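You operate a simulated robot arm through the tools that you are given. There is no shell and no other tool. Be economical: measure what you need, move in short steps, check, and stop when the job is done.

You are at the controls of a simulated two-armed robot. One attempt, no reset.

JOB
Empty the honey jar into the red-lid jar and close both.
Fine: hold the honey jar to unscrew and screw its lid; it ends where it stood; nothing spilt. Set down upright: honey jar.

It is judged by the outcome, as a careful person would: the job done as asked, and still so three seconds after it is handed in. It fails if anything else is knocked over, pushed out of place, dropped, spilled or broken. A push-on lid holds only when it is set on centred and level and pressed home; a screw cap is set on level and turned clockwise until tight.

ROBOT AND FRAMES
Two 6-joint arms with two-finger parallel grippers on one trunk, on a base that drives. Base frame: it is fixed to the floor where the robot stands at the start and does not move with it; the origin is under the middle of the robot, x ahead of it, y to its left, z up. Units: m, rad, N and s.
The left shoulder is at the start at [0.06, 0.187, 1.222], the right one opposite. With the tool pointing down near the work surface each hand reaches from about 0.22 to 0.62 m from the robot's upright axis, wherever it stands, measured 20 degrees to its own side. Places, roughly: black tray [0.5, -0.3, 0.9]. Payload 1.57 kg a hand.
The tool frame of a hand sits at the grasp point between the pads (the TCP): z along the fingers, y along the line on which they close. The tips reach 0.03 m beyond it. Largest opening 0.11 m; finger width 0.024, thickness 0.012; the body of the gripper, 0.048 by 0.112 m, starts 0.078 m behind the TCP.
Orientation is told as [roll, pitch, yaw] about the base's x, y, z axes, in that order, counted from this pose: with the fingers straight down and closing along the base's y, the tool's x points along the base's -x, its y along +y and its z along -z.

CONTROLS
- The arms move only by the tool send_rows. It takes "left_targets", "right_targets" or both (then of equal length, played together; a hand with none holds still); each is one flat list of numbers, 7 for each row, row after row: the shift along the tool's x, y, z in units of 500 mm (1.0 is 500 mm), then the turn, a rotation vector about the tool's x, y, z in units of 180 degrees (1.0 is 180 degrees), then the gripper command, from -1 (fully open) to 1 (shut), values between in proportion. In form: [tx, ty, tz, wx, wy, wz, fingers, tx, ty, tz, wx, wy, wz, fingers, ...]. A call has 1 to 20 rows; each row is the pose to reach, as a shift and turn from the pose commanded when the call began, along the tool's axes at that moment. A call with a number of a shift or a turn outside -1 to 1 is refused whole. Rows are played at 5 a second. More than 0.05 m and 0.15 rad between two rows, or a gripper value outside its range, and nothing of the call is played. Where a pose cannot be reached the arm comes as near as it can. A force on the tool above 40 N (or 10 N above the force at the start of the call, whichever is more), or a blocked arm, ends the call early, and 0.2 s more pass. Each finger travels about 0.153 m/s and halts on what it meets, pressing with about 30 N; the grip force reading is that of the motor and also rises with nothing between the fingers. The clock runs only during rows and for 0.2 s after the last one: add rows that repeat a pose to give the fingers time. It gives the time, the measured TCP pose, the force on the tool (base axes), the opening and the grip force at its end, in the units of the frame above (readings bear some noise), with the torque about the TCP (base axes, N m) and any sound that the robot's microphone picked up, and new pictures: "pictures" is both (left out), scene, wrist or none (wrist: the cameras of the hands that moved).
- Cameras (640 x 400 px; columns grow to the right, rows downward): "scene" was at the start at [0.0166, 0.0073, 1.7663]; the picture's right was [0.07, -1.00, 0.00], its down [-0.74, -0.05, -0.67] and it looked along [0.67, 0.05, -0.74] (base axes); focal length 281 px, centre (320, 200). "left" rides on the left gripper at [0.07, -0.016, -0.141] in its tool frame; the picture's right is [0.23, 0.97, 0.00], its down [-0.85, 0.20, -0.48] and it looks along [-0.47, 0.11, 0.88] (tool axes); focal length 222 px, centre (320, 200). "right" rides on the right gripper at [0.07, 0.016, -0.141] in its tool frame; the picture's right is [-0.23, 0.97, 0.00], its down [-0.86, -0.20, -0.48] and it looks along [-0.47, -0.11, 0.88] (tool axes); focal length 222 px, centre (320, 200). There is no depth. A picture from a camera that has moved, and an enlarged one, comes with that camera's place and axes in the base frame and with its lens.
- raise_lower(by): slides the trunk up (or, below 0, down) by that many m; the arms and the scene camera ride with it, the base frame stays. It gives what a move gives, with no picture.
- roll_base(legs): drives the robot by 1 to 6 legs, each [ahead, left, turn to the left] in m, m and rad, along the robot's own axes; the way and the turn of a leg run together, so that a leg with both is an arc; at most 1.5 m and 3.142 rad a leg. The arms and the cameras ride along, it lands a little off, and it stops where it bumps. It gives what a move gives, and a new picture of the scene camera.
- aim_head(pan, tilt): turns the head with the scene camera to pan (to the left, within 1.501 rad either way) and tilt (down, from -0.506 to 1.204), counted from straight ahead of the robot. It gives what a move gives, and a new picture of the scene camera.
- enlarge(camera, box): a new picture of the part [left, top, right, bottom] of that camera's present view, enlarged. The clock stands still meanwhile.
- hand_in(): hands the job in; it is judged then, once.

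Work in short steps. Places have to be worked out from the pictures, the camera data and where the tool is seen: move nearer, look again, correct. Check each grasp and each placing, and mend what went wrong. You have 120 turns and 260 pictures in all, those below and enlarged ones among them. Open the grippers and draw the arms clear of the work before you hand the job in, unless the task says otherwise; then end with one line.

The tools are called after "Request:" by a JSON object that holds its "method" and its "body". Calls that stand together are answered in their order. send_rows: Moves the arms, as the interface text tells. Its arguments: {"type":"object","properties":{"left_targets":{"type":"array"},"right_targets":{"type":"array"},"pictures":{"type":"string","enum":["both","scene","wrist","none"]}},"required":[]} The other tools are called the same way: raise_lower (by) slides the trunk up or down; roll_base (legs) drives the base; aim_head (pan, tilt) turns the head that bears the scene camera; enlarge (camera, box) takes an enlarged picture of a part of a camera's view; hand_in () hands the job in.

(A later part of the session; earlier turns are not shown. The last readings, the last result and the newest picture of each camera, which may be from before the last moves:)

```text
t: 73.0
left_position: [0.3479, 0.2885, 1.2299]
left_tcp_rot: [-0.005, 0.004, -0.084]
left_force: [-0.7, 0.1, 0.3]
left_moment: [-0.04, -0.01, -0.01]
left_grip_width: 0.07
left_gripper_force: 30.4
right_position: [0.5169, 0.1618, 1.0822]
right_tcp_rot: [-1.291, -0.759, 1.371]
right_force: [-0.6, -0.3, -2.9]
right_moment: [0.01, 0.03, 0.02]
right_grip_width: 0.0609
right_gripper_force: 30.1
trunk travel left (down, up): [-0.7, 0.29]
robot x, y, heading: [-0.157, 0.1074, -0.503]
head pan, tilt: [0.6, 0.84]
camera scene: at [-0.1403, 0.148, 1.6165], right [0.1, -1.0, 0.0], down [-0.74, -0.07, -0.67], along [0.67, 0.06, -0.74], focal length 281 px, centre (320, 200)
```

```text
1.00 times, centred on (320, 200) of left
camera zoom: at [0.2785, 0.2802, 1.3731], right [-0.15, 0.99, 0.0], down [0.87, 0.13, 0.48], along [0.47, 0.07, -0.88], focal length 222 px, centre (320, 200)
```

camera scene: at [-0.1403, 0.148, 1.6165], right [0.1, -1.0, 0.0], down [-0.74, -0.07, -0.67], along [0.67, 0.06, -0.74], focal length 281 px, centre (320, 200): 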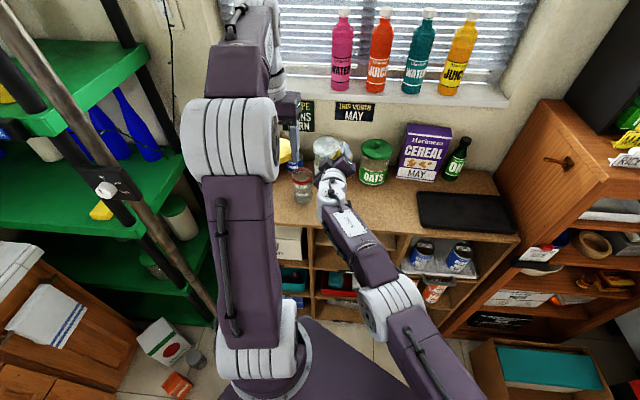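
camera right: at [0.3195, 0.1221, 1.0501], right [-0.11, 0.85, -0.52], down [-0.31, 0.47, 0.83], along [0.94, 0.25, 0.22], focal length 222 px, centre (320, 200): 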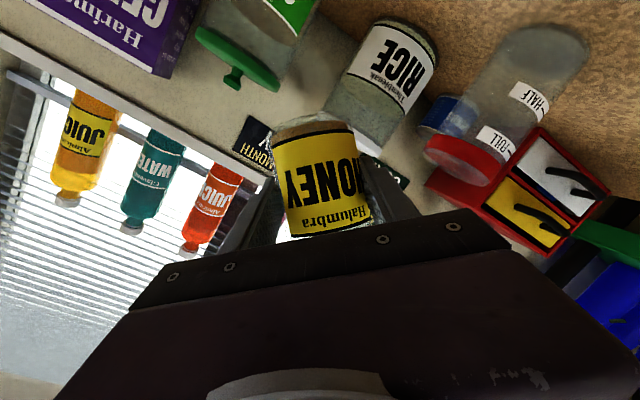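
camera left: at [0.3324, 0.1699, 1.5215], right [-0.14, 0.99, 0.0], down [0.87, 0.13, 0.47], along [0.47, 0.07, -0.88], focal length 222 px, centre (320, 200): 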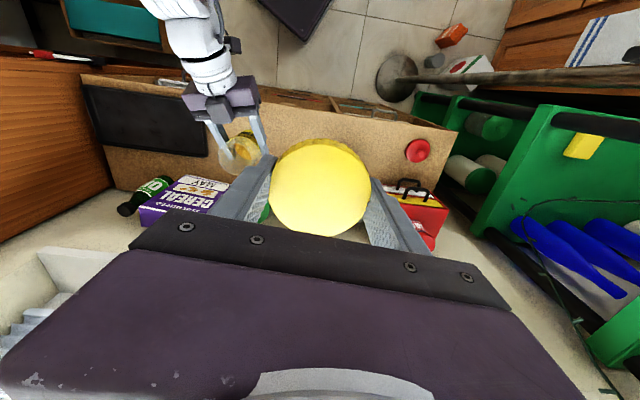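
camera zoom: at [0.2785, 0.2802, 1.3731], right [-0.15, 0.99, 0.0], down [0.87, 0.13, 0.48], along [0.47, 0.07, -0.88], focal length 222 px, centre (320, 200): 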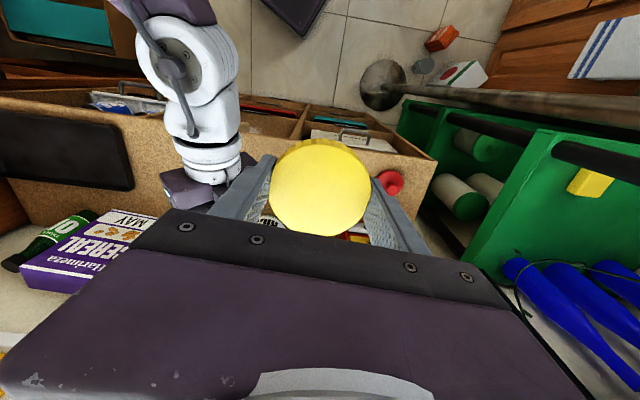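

I'll pour by rolling purely about the tool axis, which gives up to 133° of tilt. First I pull back 2.5 cm, then drive slightly forward and left to centre the reach.

Request:
{"method": "send_rows", "body": {"right_targets": [0, 0, -0.025, 0, 0, 0, 1, 0, 0, -0.05, 0, 0, 0, 1, 0, 0, -0.05, 0, 0, 0, 1], "pictures": "none"}}

Request:
{"method": "roll_base", "body": {"legs": [[0.0166, 0.032, 0]]}}

```text
t: 73.8
left_position: [0.3546, 0.2888, 1.2293]
left_tcp_rot: [-0.004, 0.006, -0.085]
left_force: [0.4, -0.4, 0.2]
left_moment: [-0.01, 0.01, 0.04]
left_grip_width: 0.0698
left_gripper_force: 29.6
right_position: [0.5129, 0.1599, 1.0843]
right_tcp_rot: [-1.288, -0.75, 1.331]
right_force: [0.8, -0.2, -4.5]
right_moment: [-0.03, 0.02, -0.02]
right_grip_width: 0.0608
right_gripper_force: 30.2
right hand out of reach, approached as far as the arm can: row 1, 2, 3
trunk travel left (down, up): [-0.7, 0.29]
robot x, y, heading: [-0.1614, 0.1068, -0.504]
head pan, tilt: [0.6, 0.84]
```

```text
t: 74.6
left_position: [0.3773, 0.3051, 1.2309]
left_tcp_rot: [0.0, 0.002, -0.084]
left_force: [-0.5, -0.6, 0.7]
left_moment: [0.03, -0.05, -0.03]
left_grip_width: 0.0698
left_gripper_force: 29.8
right_position: [0.5374, 0.1774, 1.0894]
right_tcp_rot: [-1.296, -0.752, 1.335]
right_force: [-1.0, 0.0, -3.5]
right_moment: [0.02, 0.03, -0.01]
right_grip_width: 0.0607
right_gripper_force: 30.0
trunk travel left (down, up): [-0.7, 0.29]
robot x, y, heading: [-0.1313, 0.1287, -0.514]
head pan, tilt: [0.6, 0.84]
camera scene: at [-0.1113, 0.1641, 1.6166], right [0.09, -1.0, 0.0], down [-0.74, -0.07, -0.67], along [0.67, 0.06, -0.74], focal length 281 px, centre (320, 200)
```

scene: 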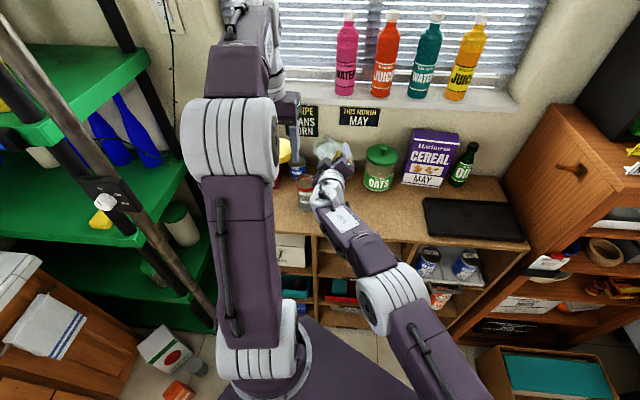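

Odd: retracting was refused, so a wrist joint must be at its limit in this roll. I test a little more roll in place.

Request:
{"method": "send_rows", "body": {"right_targets": [0, 0, 0, 0, 0, -0.03, 1, 0, 0, 0, 0, 0, -0.06, 1, 0, 0, 0, 0, 0, -0.06, 1], "pictures": "none"}}

```text
t: 75.4
left_position: [0.3839, 0.3076, 1.2289]
left_tcp_rot: [-0.003, 0.006, -0.084]
left_force: [0.2, 0.7, -0.6]
left_moment: [0.0, 0.04, 0.0]
left_grip_width: 0.07
left_gripper_force: 29.5
right_position: [0.5427, 0.1794, 1.0855]
right_tcp_rot: [-1.326, -0.564, 1.393]
right_force: [0.4, 0.5, -3.6]
right_moment: [-0.01, -0.01, -0.03]
right_grip_width: 0.0608
right_gripper_force: 30.2
trunk travel left (down, up): [-0.7, 0.29]
robot x, y, heading: [-0.1305, 0.1265, -0.504]
head pan, tilt: [0.6, 0.84]
```

Roll is free. The lip is now at about (0.526, 0.246, 1.096), tilt 55°. I shift it toward the red mouth and down before any honey can leave.

Request:
{"method": "send_rows", "body": {"right_targets": [0.007, 0.022, -0.008, 0, 0, 0, 1, 0.0134, 0.044, -0.016, 0, 0, 0, 1, 0.0134, 0.044, -0.016, 0, 0, 0, 1], "pictures": "both"}}

Request:
{"method": "enlarge", "body": {"camera": "scene", "box": [256, 120, 384, 220]}}

```text
t: 76.2
left_position: [0.382, 0.3074, 1.2297]
left_tcp_rot: [-0.003, 0.004, -0.082]
left_force: [0.1, 0.4, -0.9]
left_moment: [-0.01, 0.04, 0.03]
left_grip_width: 0.0701
left_gripper_force: 29.9
right_position: [0.5291, 0.1859, 1.0668]
right_tcp_rot: [-1.328, -0.568, 1.395]
right_force: [0.8, 0.7, -3.3]
right_moment: [-0.02, 0.03, 0.0]
right_grip_width: 0.0606
right_gripper_force: 29.7
trunk travel left (down, up): [-0.7, 0.29]
robot x, y, heading: [-0.1362, 0.1284, -0.509]
head pan, tilt: [0.6, 0.84]
camera scene: at [-0.1056, 0.1673, 1.6163], right [0.09, -1.0, 0.0], down [-0.74, -0.07, -0.67], along [0.66, 0.06, -0.74], focal length 281 px, centre (320, 200)
camera right: at [0.3786, 0.1442, 1.0444], right [-0.11, 0.73, -0.68], down [-0.31, 0.62, 0.72], along [0.94, 0.29, 0.16], focal length 222 px, centre (320, 200)
```

scene: 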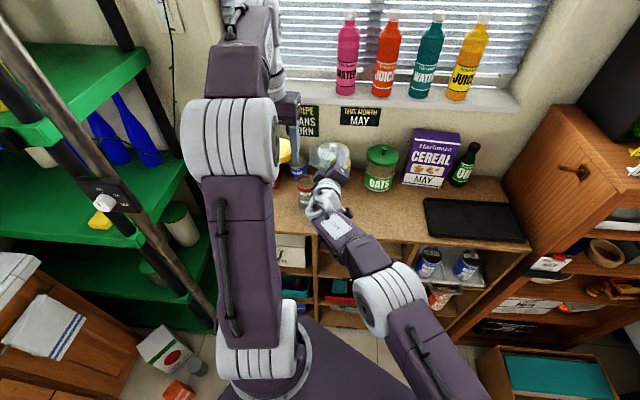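
right: 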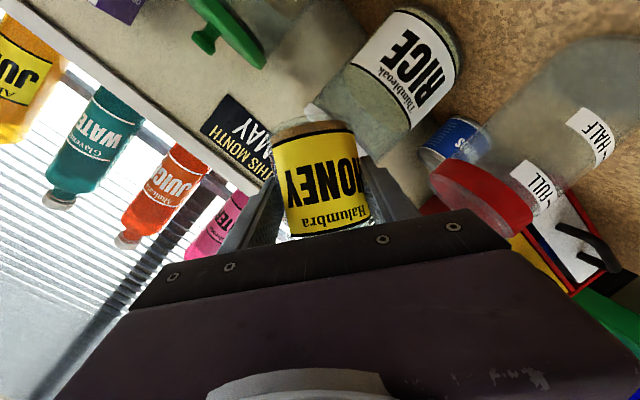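

```text
4.00 times, centred on (320, 170) of scene
camera zoom: at [-0.1056, 0.1673, 1.6163], right [0.09, -1.0, 0.0], down [-0.74, -0.07, -0.67], along [0.66, 0.06, -0.74], focal length 1125 px, centre (320, 320)
```

zoom: 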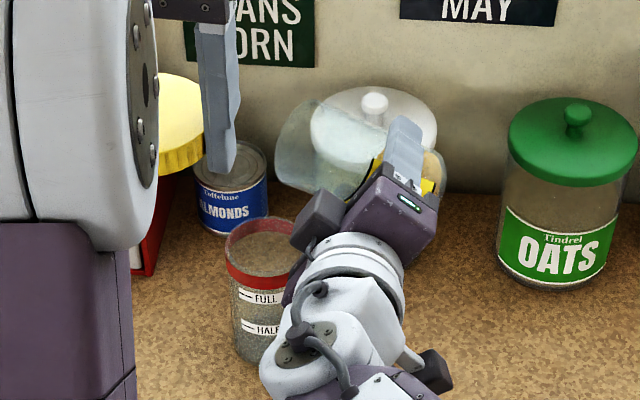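

Lip is now just above the red mouth. I tilt slowly to about 80° and look.

Request:
{"method": "send_rows", "body": {"right_targets": [0, 0.003, 0.003, 0, 0, -0.03, 1, -0.001, 0.005, 0.005, 0, 0, -0.055, 1, -0.001, 0.008, 0.008, 0, 0, -0.08, 1, -0.001, 0.01, 0.0106, 0, 0, -0.106, 1, -0.003, 0.0095, 0.0103, 0, 0, -0.118, 1, -0.005, 0.009, 0.01, 0, 0, -0.13, 1, -0.005, 0.009, 0.01, 0, 0, -0.13, 1, -0.007, 0.0085, 0.01, 0, 0, -0.142, 1, -0.007, 0.0085, 0.01, 0, 0, -0.142, 1], "pictures": "both"}}

Request:
{"method": "enlarge", "body": {"camera": "scene", "box": [256, 120, 384, 220]}}

```text
t: 78.2
left_position: [0.3832, 0.3076, 1.2298]
left_tcp_rot: [-0.004, 0.004, -0.084]
left_force: [-0.5, 0.1, 0.4]
left_moment: [-0.01, 0.0, 0.0]
left_grip_width: 0.07
left_gripper_force: 30.0
right_position: [0.5348, 0.1904, 1.0637]
right_tcp_rot: [-1.366, -0.131, 1.499]
right_force: [-0.2, -0.4, -2.5]
right_moment: [0.0, 0.02, 0.04]
right_grip_width: 0.0608
right_gripper_force: 30.2
trunk travel left (down, up): [-0.7, 0.29]
robot x, y, heading: [-0.1309, 0.131, -0.506]
head pan, tilt: [0.6, 0.84]
camera scene: at [-0.1052, 0.1678, 1.6163], right [0.09, -1.0, 0.0], down [-0.74, -0.07, -0.67], along [0.66, 0.06, -0.74], focal length 281 px, centre (320, 200)
camera right: at [0.3879, 0.1317, 1.0671], right [-0.17, 0.36, -0.92], down [-0.37, 0.84, 0.4], along [0.91, 0.41, -0.01], focal length 222 px, centre (320, 200)
```

scene: 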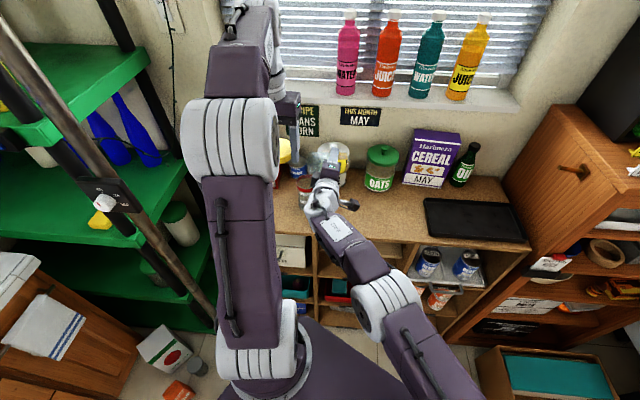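
right: 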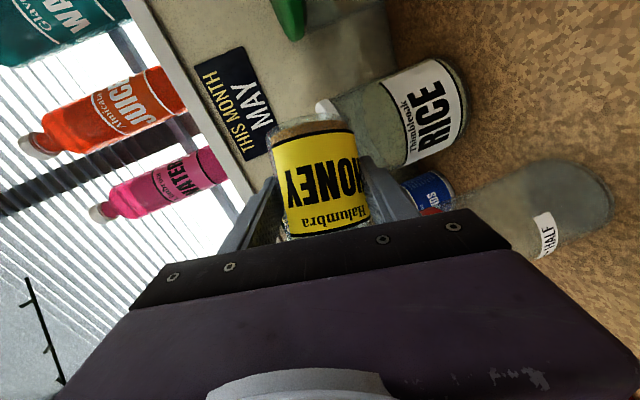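

```text
4.00 times, centred on (320, 170) of scene
camera zoom: at [-0.1052, 0.1678, 1.6163], right [0.09, -1.0, 0.0], down [-0.74, -0.07, -0.67], along [0.66, 0.06, -0.74], focal length 1125 px, centre (320, 320)
```

zoom: 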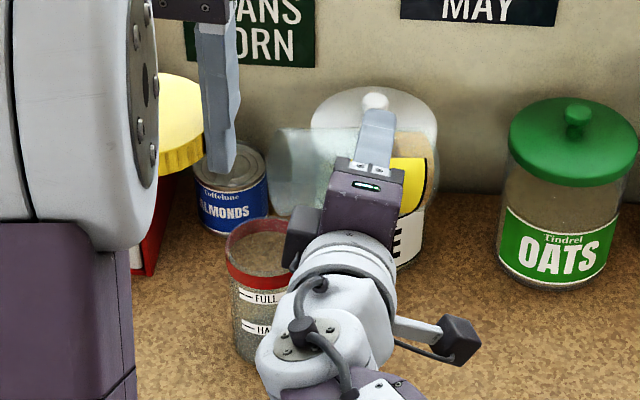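

No honey out yet at about 77°. I continue slowly to ~100°.

Request:
{"method": "send_rows", "body": {"right_targets": [-0.003, -0.0016, -0.0015, 0, 0, -0.022, 1, -0.0064, -0.0032, -0.003, 0, 0, -0.044, 1, -0.0064, -0.0032, -0.003, 0, 0, -0.044, 1, -0.0064, -0.0032, -0.003, 0, 0, -0.044, 1, -0.0104, -0.0082, -0.004, 0, 0, -0.061, 1, -0.0104, -0.0082, -0.004, 0, 0, -0.061, 1, -0.0145, -0.0131, -0.0055, 0, 0, -0.078, 1, -0.0145, -0.0131, -0.0055, 0, 0, -0.078, 1, -0.0185, -0.018, -0.0067, 0, 0, -0.094, 1, -0.0185, -0.018, -0.0067, 0, 0, -0.094, 1], "pictures": "scene"}}

Request:
{"method": "enlarge", "body": {"camera": "scene", "box": [256, 120, 384, 220]}}

```text
t: 80.4
left_position: [0.3833, 0.3084, 1.2282]
left_tcp_rot: [-0.005, 0.005, -0.084]
left_force: [-0.3, 0.1, -0.5]
left_moment: [0.0, 0.01, -0.03]
left_grip_width: 0.0699
left_gripper_force: 30.1
right_position: [0.5341, 0.1988, 1.074]
right_tcp_rot: [-1.364, 0.158, 1.56]
right_force: [-0.3, 0.4, -3.1]
right_moment: [0.02, 0.01, -0.01]
right_grip_width: 0.0608
right_gripper_force: 29.8
trunk travel left (down, up): [-0.7, 0.29]
robot x, y, heading: [-0.1292, 0.1347, -0.506]
head pan, tilt: [0.6, 0.84]
camera scene: at [-0.1052, 0.1678, 1.6163], right [0.09, -1.0, 0.0], down [-0.74, -0.07, -0.67], along [0.66, 0.06, -0.74], focal length 281 px, centre (320, 200)
```

scene: 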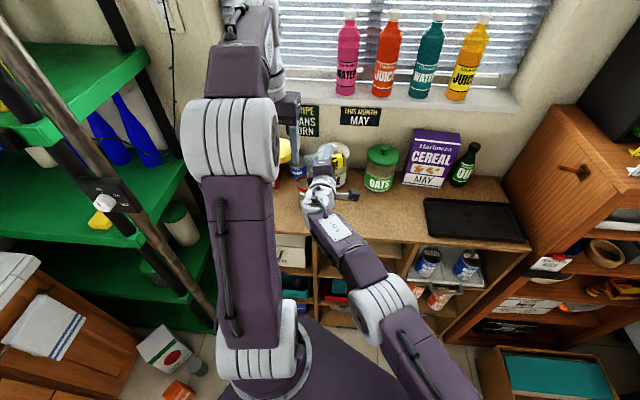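

```text
4.00 times, centred on (320, 170) of scene
camera zoom: at [-0.1052, 0.1678, 1.6163], right [0.09, -1.0, 0.0], down [-0.74, -0.07, -0.67], along [0.66, 0.06, -0.74], focal length 1125 px, centre (320, 320)
```

zoom: 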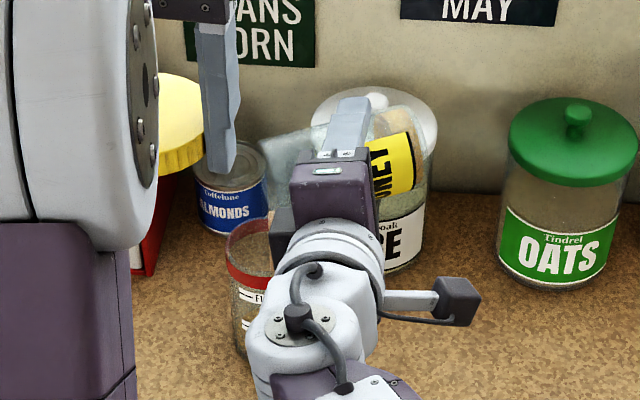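

Still nothing visibly pouring. I go on to ~120° with pauses.

Request:
{"method": "send_rows", "body": {"right_targets": [-0.005, -0.011, -0.003, 0, 0, -0.03, 1, -0.0098, -0.022, -0.0058, 0, 0, -0.061, 1, -0.0098, -0.022, -0.0058, 0, 0, -0.061, 1, -0.0098, -0.022, -0.0058, 0, 0, -0.061, 1, -0.016, -0.031, -0.0087, 0, 0, -0.09, 1, -0.016, -0.031, -0.0087, 0, 0, -0.09, 1, -0.022, -0.0406, -0.0116, 0, 0, -0.117, 1, -0.022, -0.0406, -0.0116, 0, 0, -0.117, 1, -0.022, -0.0406, -0.0116, 0, 0, -0.117, 1], "pictures": "both"}}

Request:
{"method": "enlarge", "body": {"camera": "scene", "box": [256, 120, 384, 220]}}

```text
t: 82.4
left_position: [0.3831, 0.3085, 1.2283]
left_tcp_rot: [-0.003, 0.005, -0.084]
left_force: [-0.3, 0.4, 0.0]
left_moment: [0.01, -0.03, -0.05]
left_grip_width: 0.0698
left_gripper_force: 29.8
right_position: [0.5266, 0.2143, 1.0938]
right_tcp_rot: [-1.336, 0.516, 1.644]
right_force: [0.2, -1.0, -3.1]
right_moment: [0.01, 0.04, 0.01]
right_grip_width: 0.0607
right_gripper_force: 30.2
right hand out of reach, approached as far as the arm can: row 5, 6, 7, 8, 9
trunk travel left (down, up): [-0.7, 0.29]
robot x, y, heading: [-0.1272, 0.1265, -0.506]
head pan, tilt: [0.6, 0.84]
camera scene: at [-0.1052, 0.1677, 1.6163], right [0.09, -1.0, 0.0], down [-0.74, -0.07, -0.67], along [0.66, 0.06, -0.74], focal length 281 px, centre (320, 200)
camera right: at [0.3898, 0.153, 1.1424], right [-0.21, -0.29, -0.94], down [-0.48, 0.86, -0.16], along [0.85, 0.42, -0.32], focal length 222 px, centre (320, 200)
```

scene: 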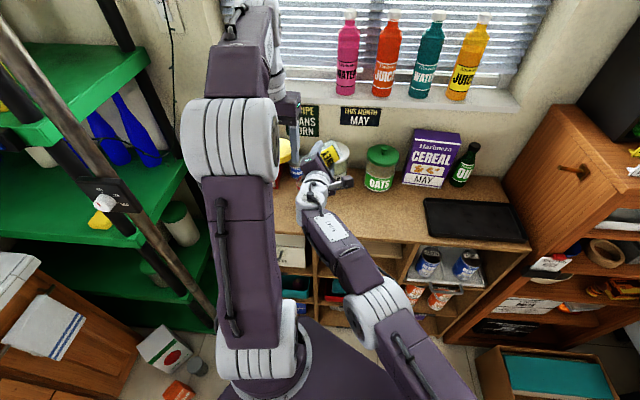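
right: 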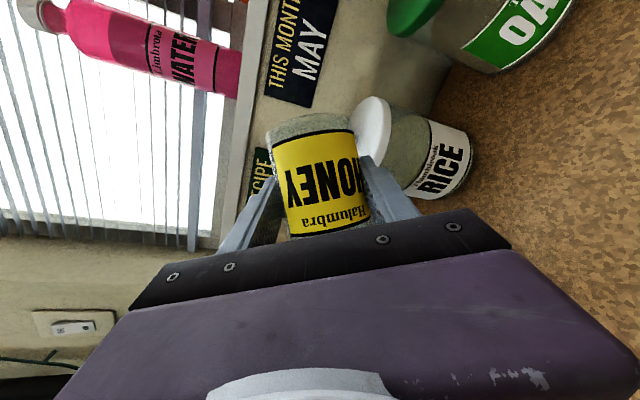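

```text
4.00 times, centred on (320, 170) of scene
camera zoom: at [-0.1052, 0.1677, 1.6163], right [0.09, -1.0, 0.0], down [-0.74, -0.07, -0.67], along [0.66, 0.06, -0.74], focal length 1125 px, centre (320, 320)
```

zoom: 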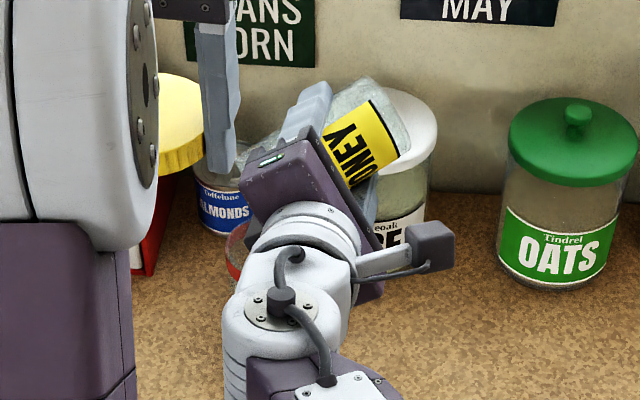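

Request:
{"method": "enlarge", "body": {"camera": "left", "box": [120, 100, 440, 300]}}

```text
2.00 times, centred on (280, 200) of left
camera zoom: at [0.3128, 0.2994, 1.3716], right [-0.14, 0.99, 0.0], down [0.87, 0.13, 0.47], along [0.47, 0.07, -0.88], focal length 444 px, centre (400, 200)
```

zoom: 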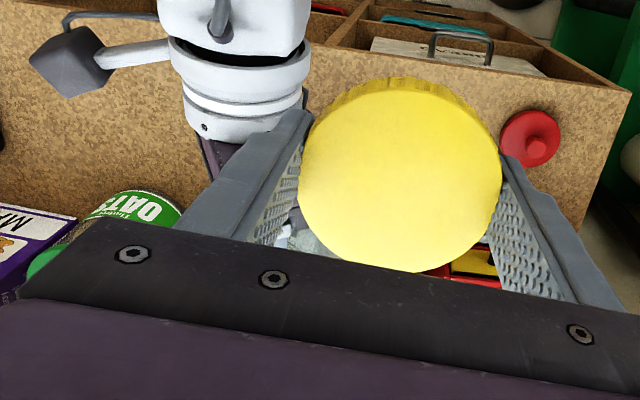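

I continue to the deepest tilt (~133°) with pauses to let it drain.

Request:
{"method": "send_rows", "body": {"left_targets": [0, 0.02, -0.02, 0, 0, 0, 1, 0, 0.04, -0.04, 0, 0, 0, 1, 0, 0.06, -0.06, 0, 0, 0, 1, 0, 0.08, -0.08, 0, 0, 0, 1, 0, 0.1, -0.1, 0, 0, 0, 1, 0, 0.12, -0.12, 0, 0, 0, 1, 0, 0.14, -0.14, 0, 0, 0, 1, 0, 0.14, -0.16, 0, 0, 0, 1, 0, 0.14, -0.16, 0, 0, 0, 1, 0, 0.14, -0.16, 0, 0, 0, 1], "right_targets": [-0.005, -0.009, -0.0015, 0, 0, -0.028, 1, -0.01, -0.018, -0.003, 0, 0, -0.056, 1, -0.0146, -0.0264, -0.0044, 0, 0, -0.083, 1, -0.0146, -0.0264, -0.0044, 0, 0, -0.083, 1, -0.0146, -0.0264, -0.0044, 0, 0, -0.083, 1, -0.02, -0.034, -0.0056, 0, 0, -0.111, 1, -0.025, -0.042, -0.007, 0, 0, -0.139, 1, -0.0306, -0.0494, -0.008, 0, 0, -0.167, 1, -0.0306, -0.0494, -0.008, 0, 0, -0.167, 1, -0.0306, -0.0494, -0.008, 0, 0, -0.167, 1], "pictures": "both"}}

```text
t: 84.6
left_position: [0.3811, 0.3755, 1.2948]
left_tcp_rot: [-0.002, 0.003, -0.085]
left_force: [0.1, 0.1, 0.9]
left_moment: [-0.02, -0.04, -0.03]
left_grip_width: 0.07
left_gripper_force: 30.1
left hand out of reach, approached as far as the arm can: row 7, 8, 9, 10
right_position: [0.5126, 0.2362, 1.1052]
right_tcp_rot: [-1.175, 1.018, 1.869]
right_force: [1.0, 0.7, -3.3]
right_moment: [0.05, 0.04, 0.01]
right_grip_width: 0.0609
right_gripper_force: 29.9
right hand out of reach, approached as far as the arm can: row 2, 3, 4, 5, 6, 7, 8, 9, 10
trunk travel left (down, up): [-0.7, 0.29]
robot x, y, heading: [-0.1288, 0.1249, -0.508]
head pan, tilt: [0.6, 0.84]
camera scene: at [-0.1053, 0.1676, 1.6163], right [0.09, -1.0, 0.0], down [-0.74, -0.07, -0.67], along [0.66, 0.06, -0.74], focal length 281 px, centre (320, 200)
camera right: at [0.383, 0.1943, 1.1849], right [-0.17, -0.73, -0.66], down [-0.57, 0.62, -0.53], along [0.8, 0.29, -0.52], focal length 222 px, centre (320, 200)
camera left: at [0.3119, 0.3667, 1.438], right [-0.14, 0.99, 0.0], down [0.87, 0.13, 0.47], along [0.47, 0.07, -0.88], focal length 222 px, centre (320, 200)
```

scene: 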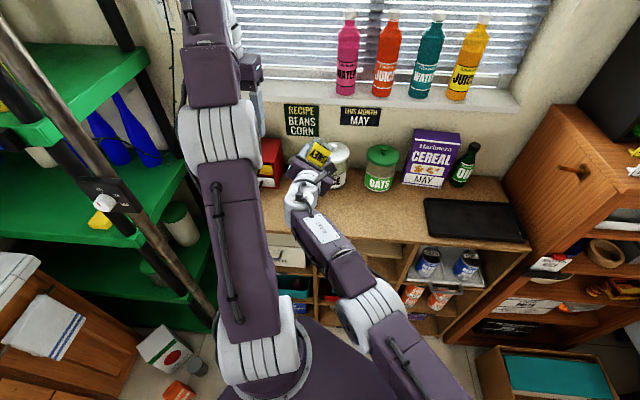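
right: 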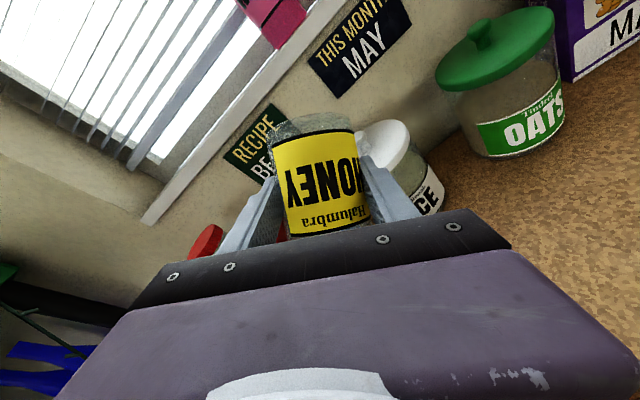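
left: 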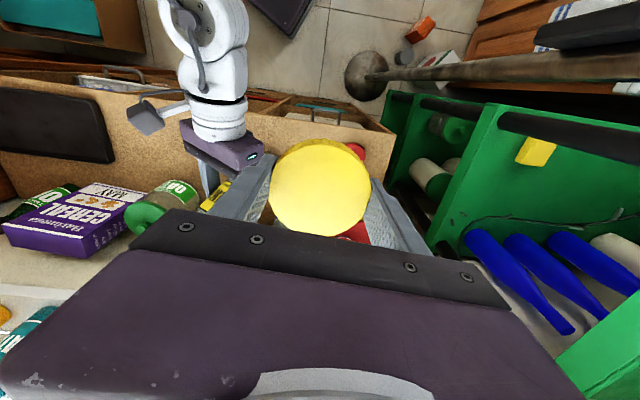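

Request:
{"method": "enlarge", "body": {"camera": "scene", "box": [256, 120, 384, 220]}}

Request:
{"method": "enlarge", "body": {"camera": "right", "box": [200, 80, 440, 250]}}

```text
4.00 times, centred on (320, 170) of scene
camera zoom: at [-0.1053, 0.1676, 1.6163], right [0.09, -1.0, 0.0], down [-0.74, -0.07, -0.67], along [0.66, 0.06, -0.74], focal length 1125 px, centre (320, 320)
```

zoom: 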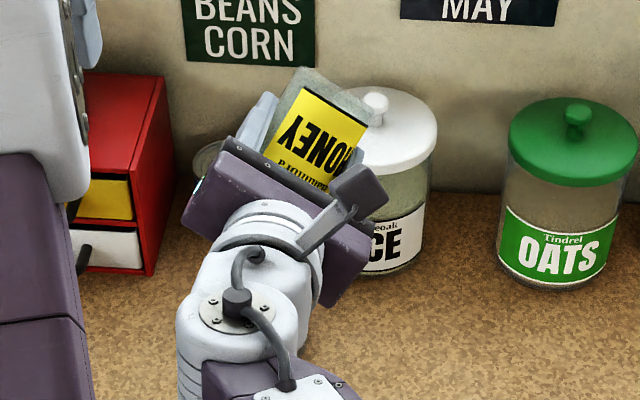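

```text
2.35 times, centred on (320, 165) of right
camera zoom: at [0.383, 0.1943, 1.1849], right [-0.17, -0.73, -0.66], down [-0.57, 0.62, -0.53], along [0.8, 0.29, -0.52], focal length 523 px, centre (320, 282)
```

zoom: 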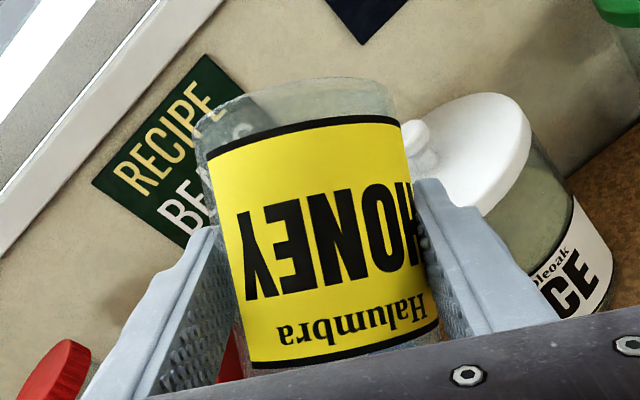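

The honey jar looks empty from below. I hold the tilt a couple of seconds for the last drops.

Request:
{"method": "send_rows", "body": {"right_targets": [0, 0, 0, 0, 0, 0, 1, 0, 0, 0, 0, 0, 0, 1, 0, 0, 0, 0, 0, 0, 1, 0, 0, 0, 0, 0, 0, 1, 0, 0, 0, 0, 0, 0, 1, 0, 0, 0, 0, 0, 0, 1, 0, 0, 0, 0, 0, 0, 1, 0, 0, 0, 0, 0, 0, 1, 0, 0, 0, 0, 0, 0, 1, 0, 0, 0, 0, 0, 0, 1, 0, 0, 0, 0, 0, 0, 1, 0, 0, 0, 0, 0, 0, 1, 0, 0, 0, 0, 0, 0, 1, 0, 0, 0, 0, 0, 0, 1], "pictures": "none"}}

Request:
{"method": "send_rows", "body": {"right_targets": [0.002, 0.01, 0.009, 0, 0, 0.042, 1, 0.0038, 0.0204, 0.0174, 0, 0, 0.083, 1, 0.0055, 0.033, 0.026, 0, 0, 0.125, 1, 0.007, 0.045, 0.034, 0, 0, 0.167, 1, 0.0024, 0.062, 0.0426, 0, 0, 0.208, 1, -0.0024, 0.0784, 0.0512, 0, 0, 0.25, 1, -0.008, 0.091, 0.056, 0, 0, 0.292, 1, -0.0138, 0.104, 0.0606, 0, 0, 0.333, 1, -0.005, 0.107, 0.056, 0, 0, 0.375, 1, 0, 0.108, 0.053, 0, 0, 0.417, 1, 0.0034, 0.1094, 0.0504, 0, 0, 0.458, 1, 0.0034, 0.1094, 0.0504, 0, 0, 0.5, 1, 0.0034, 0.1094, 0.0504, 0, 0, 0.5, 1], "pictures": "both"}}

Request:
{"method": "enlarge", "body": {"camera": "scene", "box": [256, 120, 384, 220]}}

```text
t: 87.6
left_position: [0.3822, 0.376, 1.2954]
left_tcp_rot: [-0.001, 0.004, -0.085]
left_force: [0.5, 1.0, 0.0]
left_moment: [0.01, 0.03, -0.01]
left_grip_width: 0.0698
left_gripper_force: 29.7
right_position: [0.5132, 0.2356, 1.1054]
right_tcp_rot: [-1.175, 1.016, 1.868]
right_force: [-0.3, -0.1, -2.8]
right_moment: [0.01, 0.03, 0.03]
right_grip_width: 0.0607
right_gripper_force: 30.0
trunk travel left (down, up): [-0.7, 0.29]
robot x, y, heading: [-0.1305, 0.128, -0.511]
head pan, tilt: [0.6, 0.84]
```

```text
t: 90.4
left_position: [0.3822, 0.3757, 1.2951]
left_tcp_rot: [-0.001, 0.003, -0.082]
left_force: [0.8, -0.2, -0.6]
left_moment: [0.0, 0.02, -0.04]
left_grip_width: 0.0698
left_gripper_force: 30.3
right_position: [0.5297, 0.1876, 1.074]
right_tcp_rot: [-1.335, -0.507, 1.409]
right_force: [0.7, -0.7, -4.0]
right_moment: [-0.02, 0.04, 0.02]
right_grip_width: 0.0607
right_gripper_force: 29.3
trunk travel left (down, up): [-0.7, 0.29]
robot x, y, heading: [-0.1328, 0.1292, -0.502]
head pan, tilt: [0.6, 0.84]
camera scene: at [-0.1052, 0.1678, 1.6163], right [0.09, -1.0, 0.0], down [-0.74, -0.07, -0.67], along [0.66, 0.06, -0.74], focal length 281 px, centre (320, 200)
camera right: at [0.3793, 0.1428, 1.0556], right [-0.12, 0.69, -0.72], down [-0.32, 0.66, 0.68], along [0.94, 0.31, 0.14], focal length 222 px, centre (320, 200)
```

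scene: 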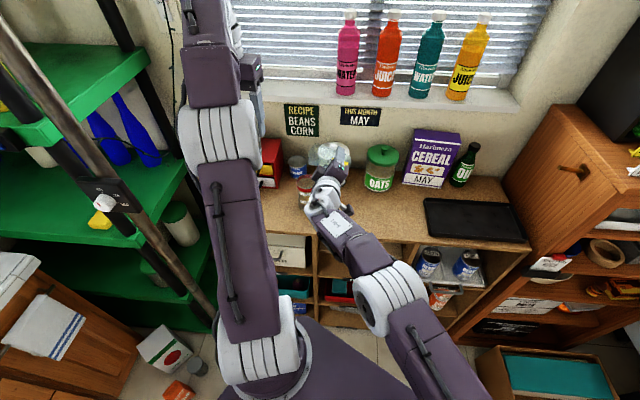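
right: 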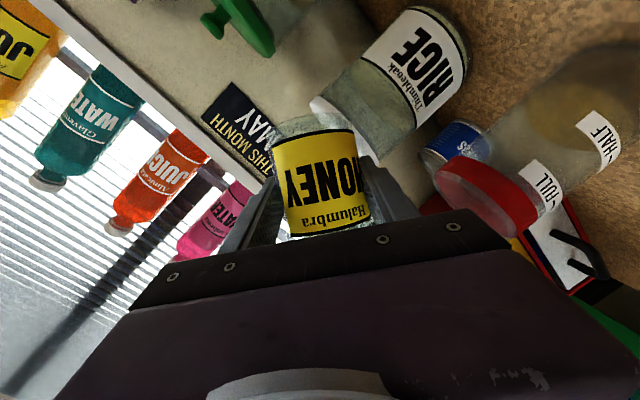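

```text
4.00 times, centred on (320, 170) of scene
camera zoom: at [-0.1052, 0.1678, 1.6163], right [0.09, -1.0, 0.0], down [-0.74, -0.07, -0.67], along [0.66, 0.06, -0.74], focal length 1125 px, centre (320, 320)
```

zoom: 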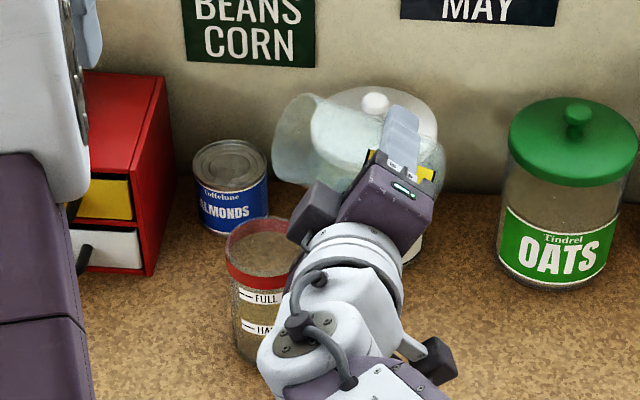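

Honey now shows inside the red jar and the honey jar is empty. I bring the honey jar upright and away to the right.

Request:
{"method": "send_rows", "body": {"right_targets": [0.012, -0.02, -0.0065, 0, 0, 0.04, 1, 0.024, -0.04, -0.013, 0, 0, 0.08, 1, 0.036, -0.06, -0.02, 0, 0, 0.12, 1, 0.048, -0.08, -0.026, 0, 0, 0.16, 1, 0.06, -0.1, -0.033, 0, 0, 0.2, 1, 0.071, -0.12, -0.039, 0, 0, 0.24, 1, 0.083, -0.14, -0.046, 0, 0, 0.28, 1, 0.095, -0.159, -0.052, 0, 0, 0.32, 1, 0.095, -0.159, -0.052, 0, 0, 0.32, 1], "pictures": "scene"}}

Request:
{"method": "enlarge", "body": {"camera": "scene", "box": [256, 120, 416, 220]}}

```text
t: 92.4
left_position: [0.3819, 0.3761, 1.295]
left_tcp_rot: [-0.003, 0.004, -0.084]
left_force: [0.6, 0.2, 0.8]
left_moment: [0.02, 0.01, 0.04]
left_grip_width: 0.0699
left_gripper_force: 29.7
right_position: [0.5107, 0.1064, 1.1237]
right_tcp_rot: [-0.223, -1.361, 0.186]
right_force: [-0.8, -0.5, -3.9]
right_moment: [0.0, 0.05, 0.0]
right_grip_width: 0.0607
right_gripper_force: 30.0
trunk travel left (down, up): [-0.7, 0.29]
robot x, y, heading: [-0.1307, 0.1235, -0.503]
head pan, tilt: [0.6, 0.84]
camera scene: at [-0.1051, 0.1679, 1.6163], right [0.09, -1.0, 0.0], down [-0.74, -0.07, -0.67], along [0.66, 0.06, -0.74], focal length 281 px, centre (320, 200)
```

scene: 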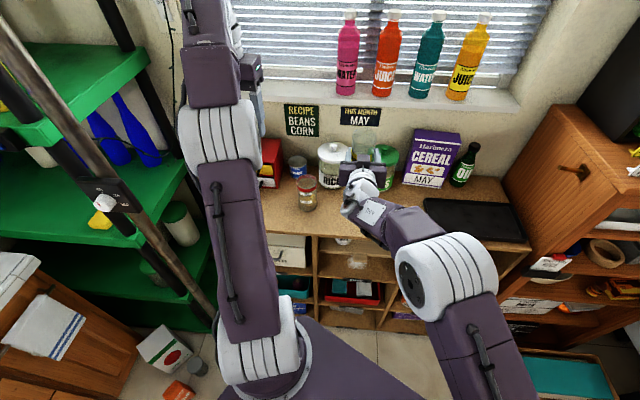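

```text
4.00 times, centred on (336, 170) of scene
camera zoom: at [-0.1051, 0.1679, 1.6163], right [0.09, -1.0, 0.0], down [-0.74, -0.07, -0.67], along [0.66, 0.06, -0.74], focal length 1125 px, centre (256, 320)
```

zoom: 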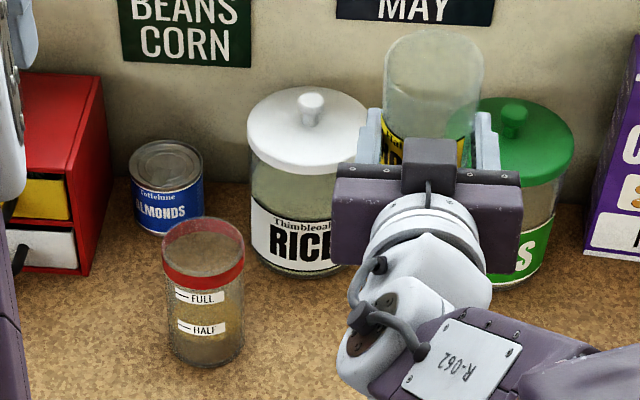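

Nothing spilled; the honey sits in the red jar. I raise the trunk back and drive to the earlier base pose.

Request:
{"method": "raise_lower", "body": {"by": 0.15}}

Request:
{"method": "roll_base", "body": {"legs": [[0.0785, -0.101, 0]]}}

```text
t: 94.2
left_position: [0.3831, 0.3765, 1.4453]
left_tcp_rot: [-0.003, 0.004, -0.083]
left_force: [-0.3, 0.4, -0.4]
left_moment: [0.0, -0.02, 0.0]
left_grip_width: 0.0699
left_gripper_force: 29.9
right_position: [0.5111, 0.1071, 1.2738]
right_tcp_rot: [-0.227, -1.362, 0.188]
right_force: [-0.7, -0.8, -4.0]
right_moment: [0.03, 0.0, 0.01]
right_grip_width: 0.0607
right_gripper_force: 30.3
trunk travel left (down, up): [-0.85, 0.14]
robot x, y, heading: [-0.1317, 0.1272, -0.511]
head pan, tilt: [0.6, 0.84]
```

```text
t: 95.5
left_position: [0.4009, 0.2513, 1.4443]
left_tcp_rot: [-0.005, 0.002, -0.084]
left_force: [-0.1, 0.6, -0.9]
left_moment: [-0.01, 0.01, -0.01]
left_grip_width: 0.0699
left_gripper_force: 30.2
right_position: [0.529, -0.0172, 1.2736]
right_tcp_rot: [-0.238, -1.361, 0.198]
right_force: [-0.5, -0.5, -3.6]
right_moment: [-0.02, 0.03, 0.0]
right_grip_width: 0.0607
right_gripper_force: 29.7
trunk travel left (down, up): [-0.85, 0.14]
robot x, y, heading: [-0.1119, -0.0039, -0.508]
head pan, tilt: [0.6, 0.84]
camera scene: at [-0.0858, 0.0432, 1.7663], right [0.1, -1.0, 0.0], down [-0.74, -0.07, -0.67], along [0.66, 0.06, -0.74], focal length 281 px, centre (320, 200)
```

scene: 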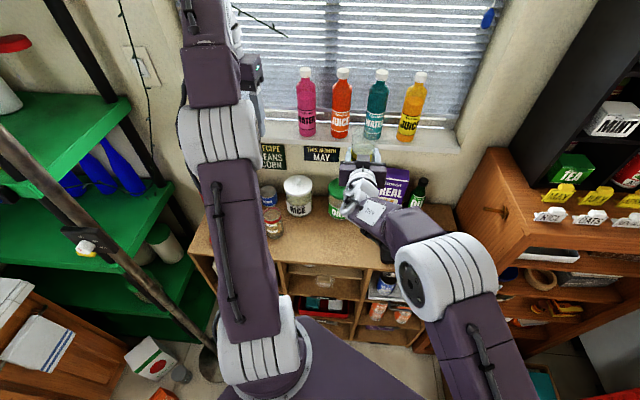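

Base is back. I bring the jar upright to its gripping orientation, above its old spot.

Request:
{"method": "send_rows", "body": {"right_targets": [0.054, 0.013, -0.001, -0.011, 0.009, -0.0017, 1, 0.108, 0.025, -0.002, -0.022, 0.018, -0.0035, 1, 0.163, 0.038, -0.003, -0.033, 0.027, -0.005, 1, 0.217, 0.05, -0.0045, -0.044, 0.036, -0.007, 1, 0.271, 0.063, -0.006, -0.055, 0.045, -0.0086, 1, 0.325, 0.076, -0.007, -0.066, 0.054, -0.0104, 1, 0.38, 0.088, -0.008, -0.077, 0.063, -0.012, 1, 0.434, 0.101, -0.009, -0.0879, 0.072, -0.0138, 1, 0.434, 0.101, -0.009, -0.0879, 0.072, -0.0138, 1], "pictures": "both"}}

```text
t: 97.5
left_position: [0.401, 0.2486, 1.4457]
left_tcp_rot: [-0.002, 0.003, -0.083]
left_force: [0.3, -0.1, -0.3]
left_moment: [0.02, 0.03, -0.03]
left_grip_width: 0.0702
left_gripper_force: 30.2
right_position: [0.4803, 0.0323, 1.0605]
right_tcp_rot: [-0.011, -1.132, 0.242]
right_force: [-0.8, 0.3, -4.1]
right_moment: [0.01, 0.01, 0.0]
right_grip_width: 0.0609
right_gripper_force: 29.7
right hand out of reach, approached as far as the arm can: row 8, 9
trunk travel left (down, up): [-0.85, 0.14]
robot x, y, heading: [-0.1106, 0.0003, -0.506]
head pan, tilt: [0.6, 0.84]
camera scene: at [-0.0855, 0.0395, 1.7663], right [0.1, -1.0, 0.0], down [-0.74, -0.07, -0.67], along [0.66, 0.06, -0.74], focal length 281 px, centre (320, 200)
camera right: at [0.322, 0.0126, 1.0572], right [-0.13, 0.97, 0.2], down [-0.02, -0.2, 0.98], along [0.99, 0.12, 0.05], focal length 222 px, centre (320, 200)
```

scene: 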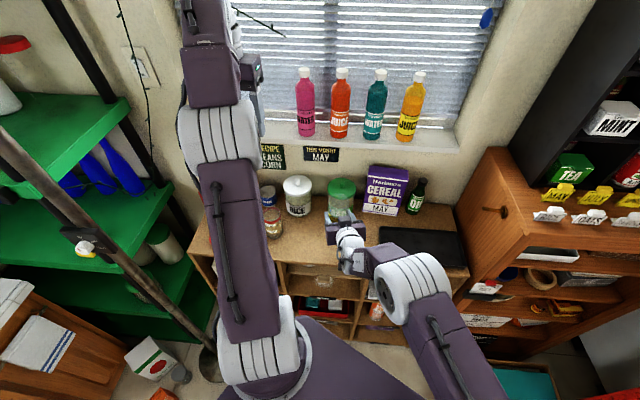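
right: 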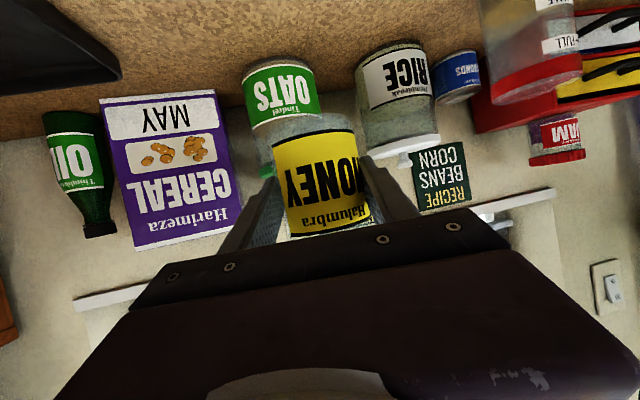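

Orientation matches exactly. I lower the jar onto its spot.

Request:
{"method": "send_rows", "body": {"right_targets": [0.055, -0.002, 0.022, 0, 0, 0, 1, 0.11, -0.0045, 0.045, 0, 0, 0, 1, 0.164, -0.007, 0.067, 0, 0, 0, 1, 0.195, -0.008, 0.079, 0, 0, 0, 1, 0.212, -0.009, 0.086, 0, 0, 0, 1, 0.219, -0.009, 0.089, 0, 0, 0, 1, 0.2236, -0.009, 0.091, 0, 0, 0, 1, 0.2236, -0.009, 0.091, 0, 0, 0, 1], "pictures": "both"}}

Request:
{"method": "enlarge", "body": {"camera": "scene", "box": [290, 190, 386, 250]}}

```text
t: 99.3
left_position: [0.4009, 0.2483, 1.4464]
left_tcp_rot: [0.0, 0.003, -0.084]
left_force: [0.3, 0.2, 0.9]
left_moment: [0.02, 0.0, -0.02]
left_grip_width: 0.0699
left_gripper_force: 30.4
right_position: [0.4765, 0.0284, 0.9401]
right_tcp_rot: [-0.01, -1.134, 0.243]
right_force: [2.1, 2.1, 2.7]
right_moment: [0.2, 0.07, -0.02]
right_grip_width: 0.0604
right_gripper_force: 30.4
right hand out of reach, approached as far as the arm can: row 2, 3, 4, 5, 6, 7, 8
trunk travel left (down, up): [-0.85, 0.14]
robot x, y, heading: [-0.108, 0.0033, -0.504]
head pan, tilt: [0.6, 0.84]
camera scene: at [-0.0863, 0.04, 1.7664], right [0.1, -1.0, 0.0], down [-0.74, -0.07, -0.67], along [0.66, 0.06, -0.74], focal length 281 px, centre (320, 200)
camera right: at [0.3184, 0.0079, 0.9362], right [-0.13, 0.97, 0.2], down [-0.03, -0.21, 0.98], along [0.99, 0.12, 0.05], focal length 222 px, centre (320, 200)
```

scene: 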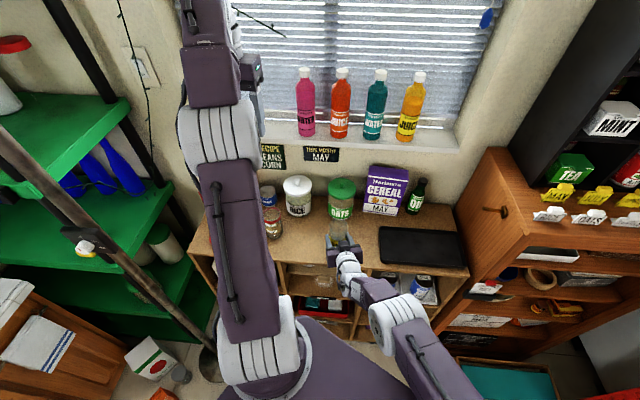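
right: 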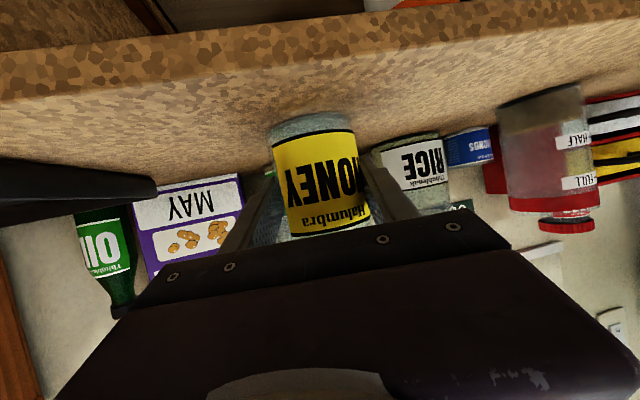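

```text
6.67 times, centred on (338, 220) of scene
camera zoom: at [-0.0863, 0.04, 1.7664], right [0.1, -1.0, 0.0], down [-0.74, -0.07, -0.67], along [0.66, 0.06, -0.74], focal length 1874 px, centre (200, 67)
```

zoom: 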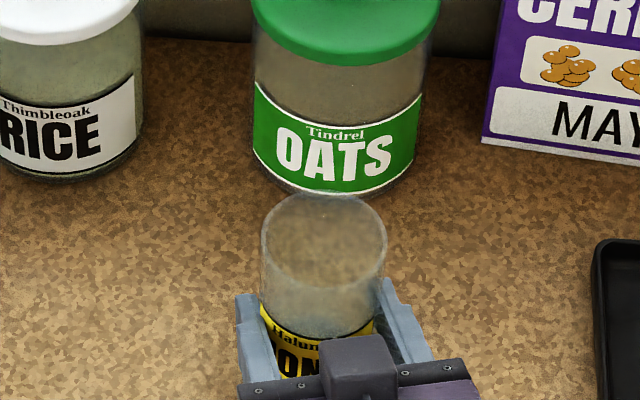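

Jar is standing on its spot. I bring the lid over it with the left hand at z≈1.20, yawed for a clockwise closing stroke.

Request:
{"method": "send_rows", "body": {"left_targets": [-0.02, -0.042, 0.049, 0, 0, -0.038, 1, -0.04, -0.084, 0.098, 0, 0, -0.076, 1, -0.06, -0.127, 0.148, 0, 0, -0.114, 1, -0.08, -0.169, 0.197, 0, 0, -0.152, 1, -0.1, -0.211, 0.246, 0, 0, -0.19, 1, -0.12, -0.253, 0.295, 0, 0, -0.227, 1, -0.14, -0.295, 0.344, 0, 0, -0.265, 1, -0.16, -0.338, 0.394, 0, 0, -0.303, 1, -0.18, -0.38, 0.443, 0, 0, -0.341, 1, -0.2007, -0.4219, 0.492, 0, 0, -0.379, 1, -0.2007, -0.4219, 0.492, 0, 0, -0.379, 1], "pictures": "both"}}

```text
t: 101.7
left_position: [0.4808, 0.0303, 1.2009]
left_tcp_rot: [0.0, 0.005, 1.108]
left_force: [-0.5, -0.6, -0.1]
left_moment: [-0.02, 0.04, -0.01]
left_grip_width: 0.07
left_gripper_force: 30.2
right_position: [0.4742, 0.0277, 0.9393]
right_tcp_rot: [-0.011, -1.135, 0.243]
right_force: [5.6, 0.9, 14.0]
right_moment: [0.42, -0.03, -0.16]
right_grip_width: 0.0608
right_gripper_force: 29.8
trunk travel left (down, up): [-0.85, 0.14]
robot x, y, heading: [-0.1103, 0.0033, -0.505]
head pan, tilt: [0.6, 0.84]
camera scene: at [-0.0873, 0.0401, 1.7664], right [0.1, -1.0, 0.0], down [-0.74, -0.07, -0.67], along [0.67, 0.06, -0.74], focal length 281 px, centre (320, 200)
camera left: at [0.4647, -0.0378, 1.3423], right [-0.97, 0.23, 0.0], down [0.2, 0.86, 0.48], along [0.11, 0.46, -0.88], focal length 222 px, centre (320, 200)
```

scene: 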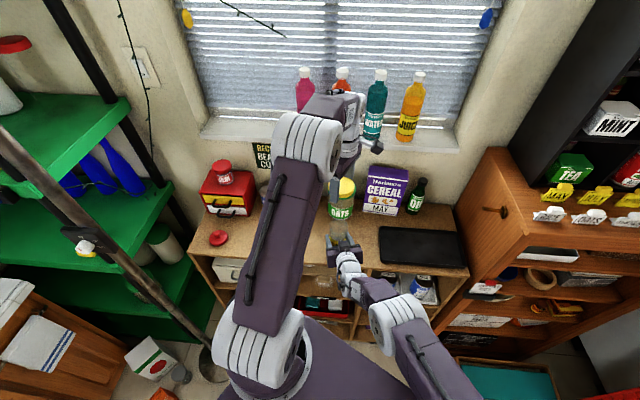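
left: 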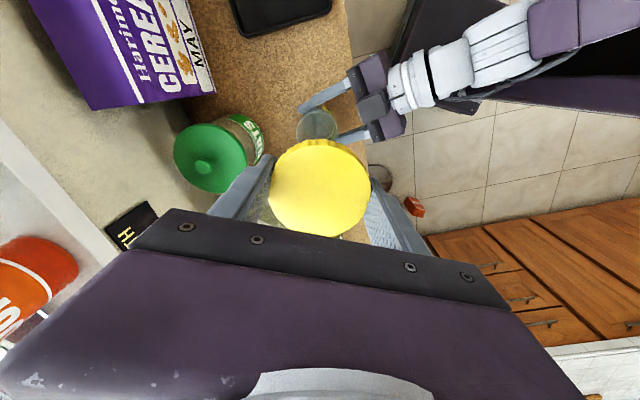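

Aligned within 1 mm. I lower the lid to just above the rim, then onto it.

Request:
{"method": "send_rows", "body": {"left_targets": [0.001, -0.001, 0.08, 0, 0, 0, 1, 0.002, -0.001, 0.16, 0, 0, 0, 1, 0.002, -0.001, 0.24, 0, 0, 0, 1, 0.002, -0.001, 0.3, 0, 0, 0, 1, 0.002, -0.001, 0.34, 0, 0, 0, 1, 0.002, -0.001, 0.36, 0, 0, 0, 1, 0.002, -0.001, 0.372, 0, 0, 0, 1, 0.002, -0.001, 0.382, 0, 0, 0, 1, 0.002, -0.001, 0.382, 0, 0, 0, 1], "pictures": "wrist"}}

```text
t: 103.7
left_position: [0.4785, 0.0275, 1.0103]
left_tcp_rot: [-0.001, -0.002, 1.106]
left_force: [2.6, 5.8, 14.7]
left_moment: [0.39, -0.36, 0.18]
left_grip_width: 0.0703
left_gripper_force: 29.8
right_position: [0.4712, 0.0252, 0.9382]
right_tcp_rot: [-0.011, -1.132, 0.245]
right_force: [-6.2, -5.4, 7.8]
right_moment: [0.53, -0.41, -0.11]
right_grip_width: 0.0606
right_gripper_force: 30.0
trunk travel left (down, up): [-0.85, 0.14]
robot x, y, heading: [-0.1082, -0.0028, -0.504]
head pan, tilt: [0.6, 0.84]
camera left: at [0.4617, -0.0408, 1.1525], right [-0.97, 0.23, 0.0], down [0.2, 0.85, 0.48], along [0.11, 0.46, -0.88], focal length 222 px, centre (320, 200)
```

left: 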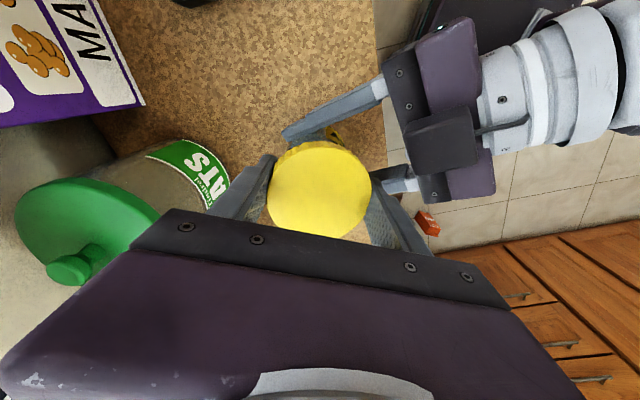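

The lid is seated on the rim with 15 N. I turn it clockwise with a slight downward advance.

Request:
{"method": "send_rows", "body": {"left_targets": [0, 0, 0, 0, 0, 0.04, 1, 0, 0, 0, 0, 0, 0.08, 1, 0, 0, 0, 0, 0, 0.12, 1, 0, 0, 0.001, 0, 0, 0.16, 1, 0, 0, 0.001, 0, 0, 0.2, 1, 0, 0, 0.001, 0, 0, 0.24, 1, 0, 0, 0.001, 0, 0, 0.28, 1, 0, 0, 0.002, 0, 0, 0.32, 1, 0, 0, 0.002, 0, 0, 0.36, 1, 0, 0, 0.002, 0, 0, 0.4, 1, 0, 0, 0.002, 0, 0, 0.44, 1, 0, 0, 0.003, 0, 0, 0.48, 1, 0, 0, 0.003, 0, 0, 0.52, 1, 0, 0, 0.003, 0, 0, 0.56, 1, 0, 0, 0.003, 0, 0, 0.56, 1], "pictures": "wrist"}}

```text
t: 106.9
left_position: [0.482, 0.026, 1.0083]
left_tcp_rot: [-0.002, 0.001, -0.655]
left_force: [7.1, 23.1, -1.4]
left_moment: [0.27, -0.1, 0.34]
left_grip_width: 0.0704
left_gripper_force: 30.0
right_position: [0.475, 0.026, 0.938]
right_tcp_rot: [-0.009, -1.133, 0.239]
right_force: [-5.2, -27.0, 6.7]
right_moment: [0.9, -0.43, -0.51]
right_grip_width: 0.0624
right_gripper_force: 30.2
trunk travel left (down, up): [-0.85, 0.14]
robot x, y, heading: [-0.1136, 0.0011, -0.503]
head pan, tilt: [0.6, 0.84]
camera left: at [0.4175, 0.0579, 1.15], right [0.41, 0.91, 0.0], down [0.8, -0.36, 0.48], along [0.43, -0.2, -0.88], focal length 222 px, centre (320, 200)
```

left: 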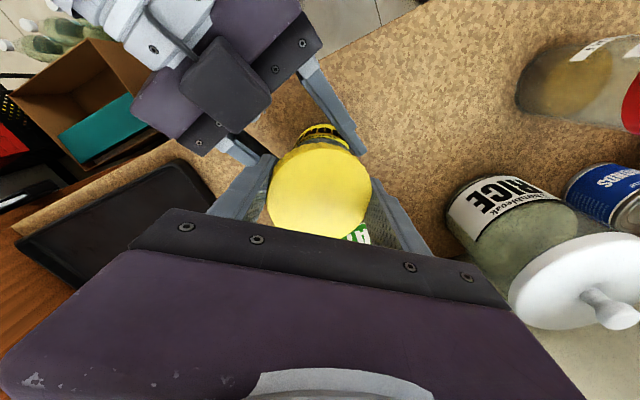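

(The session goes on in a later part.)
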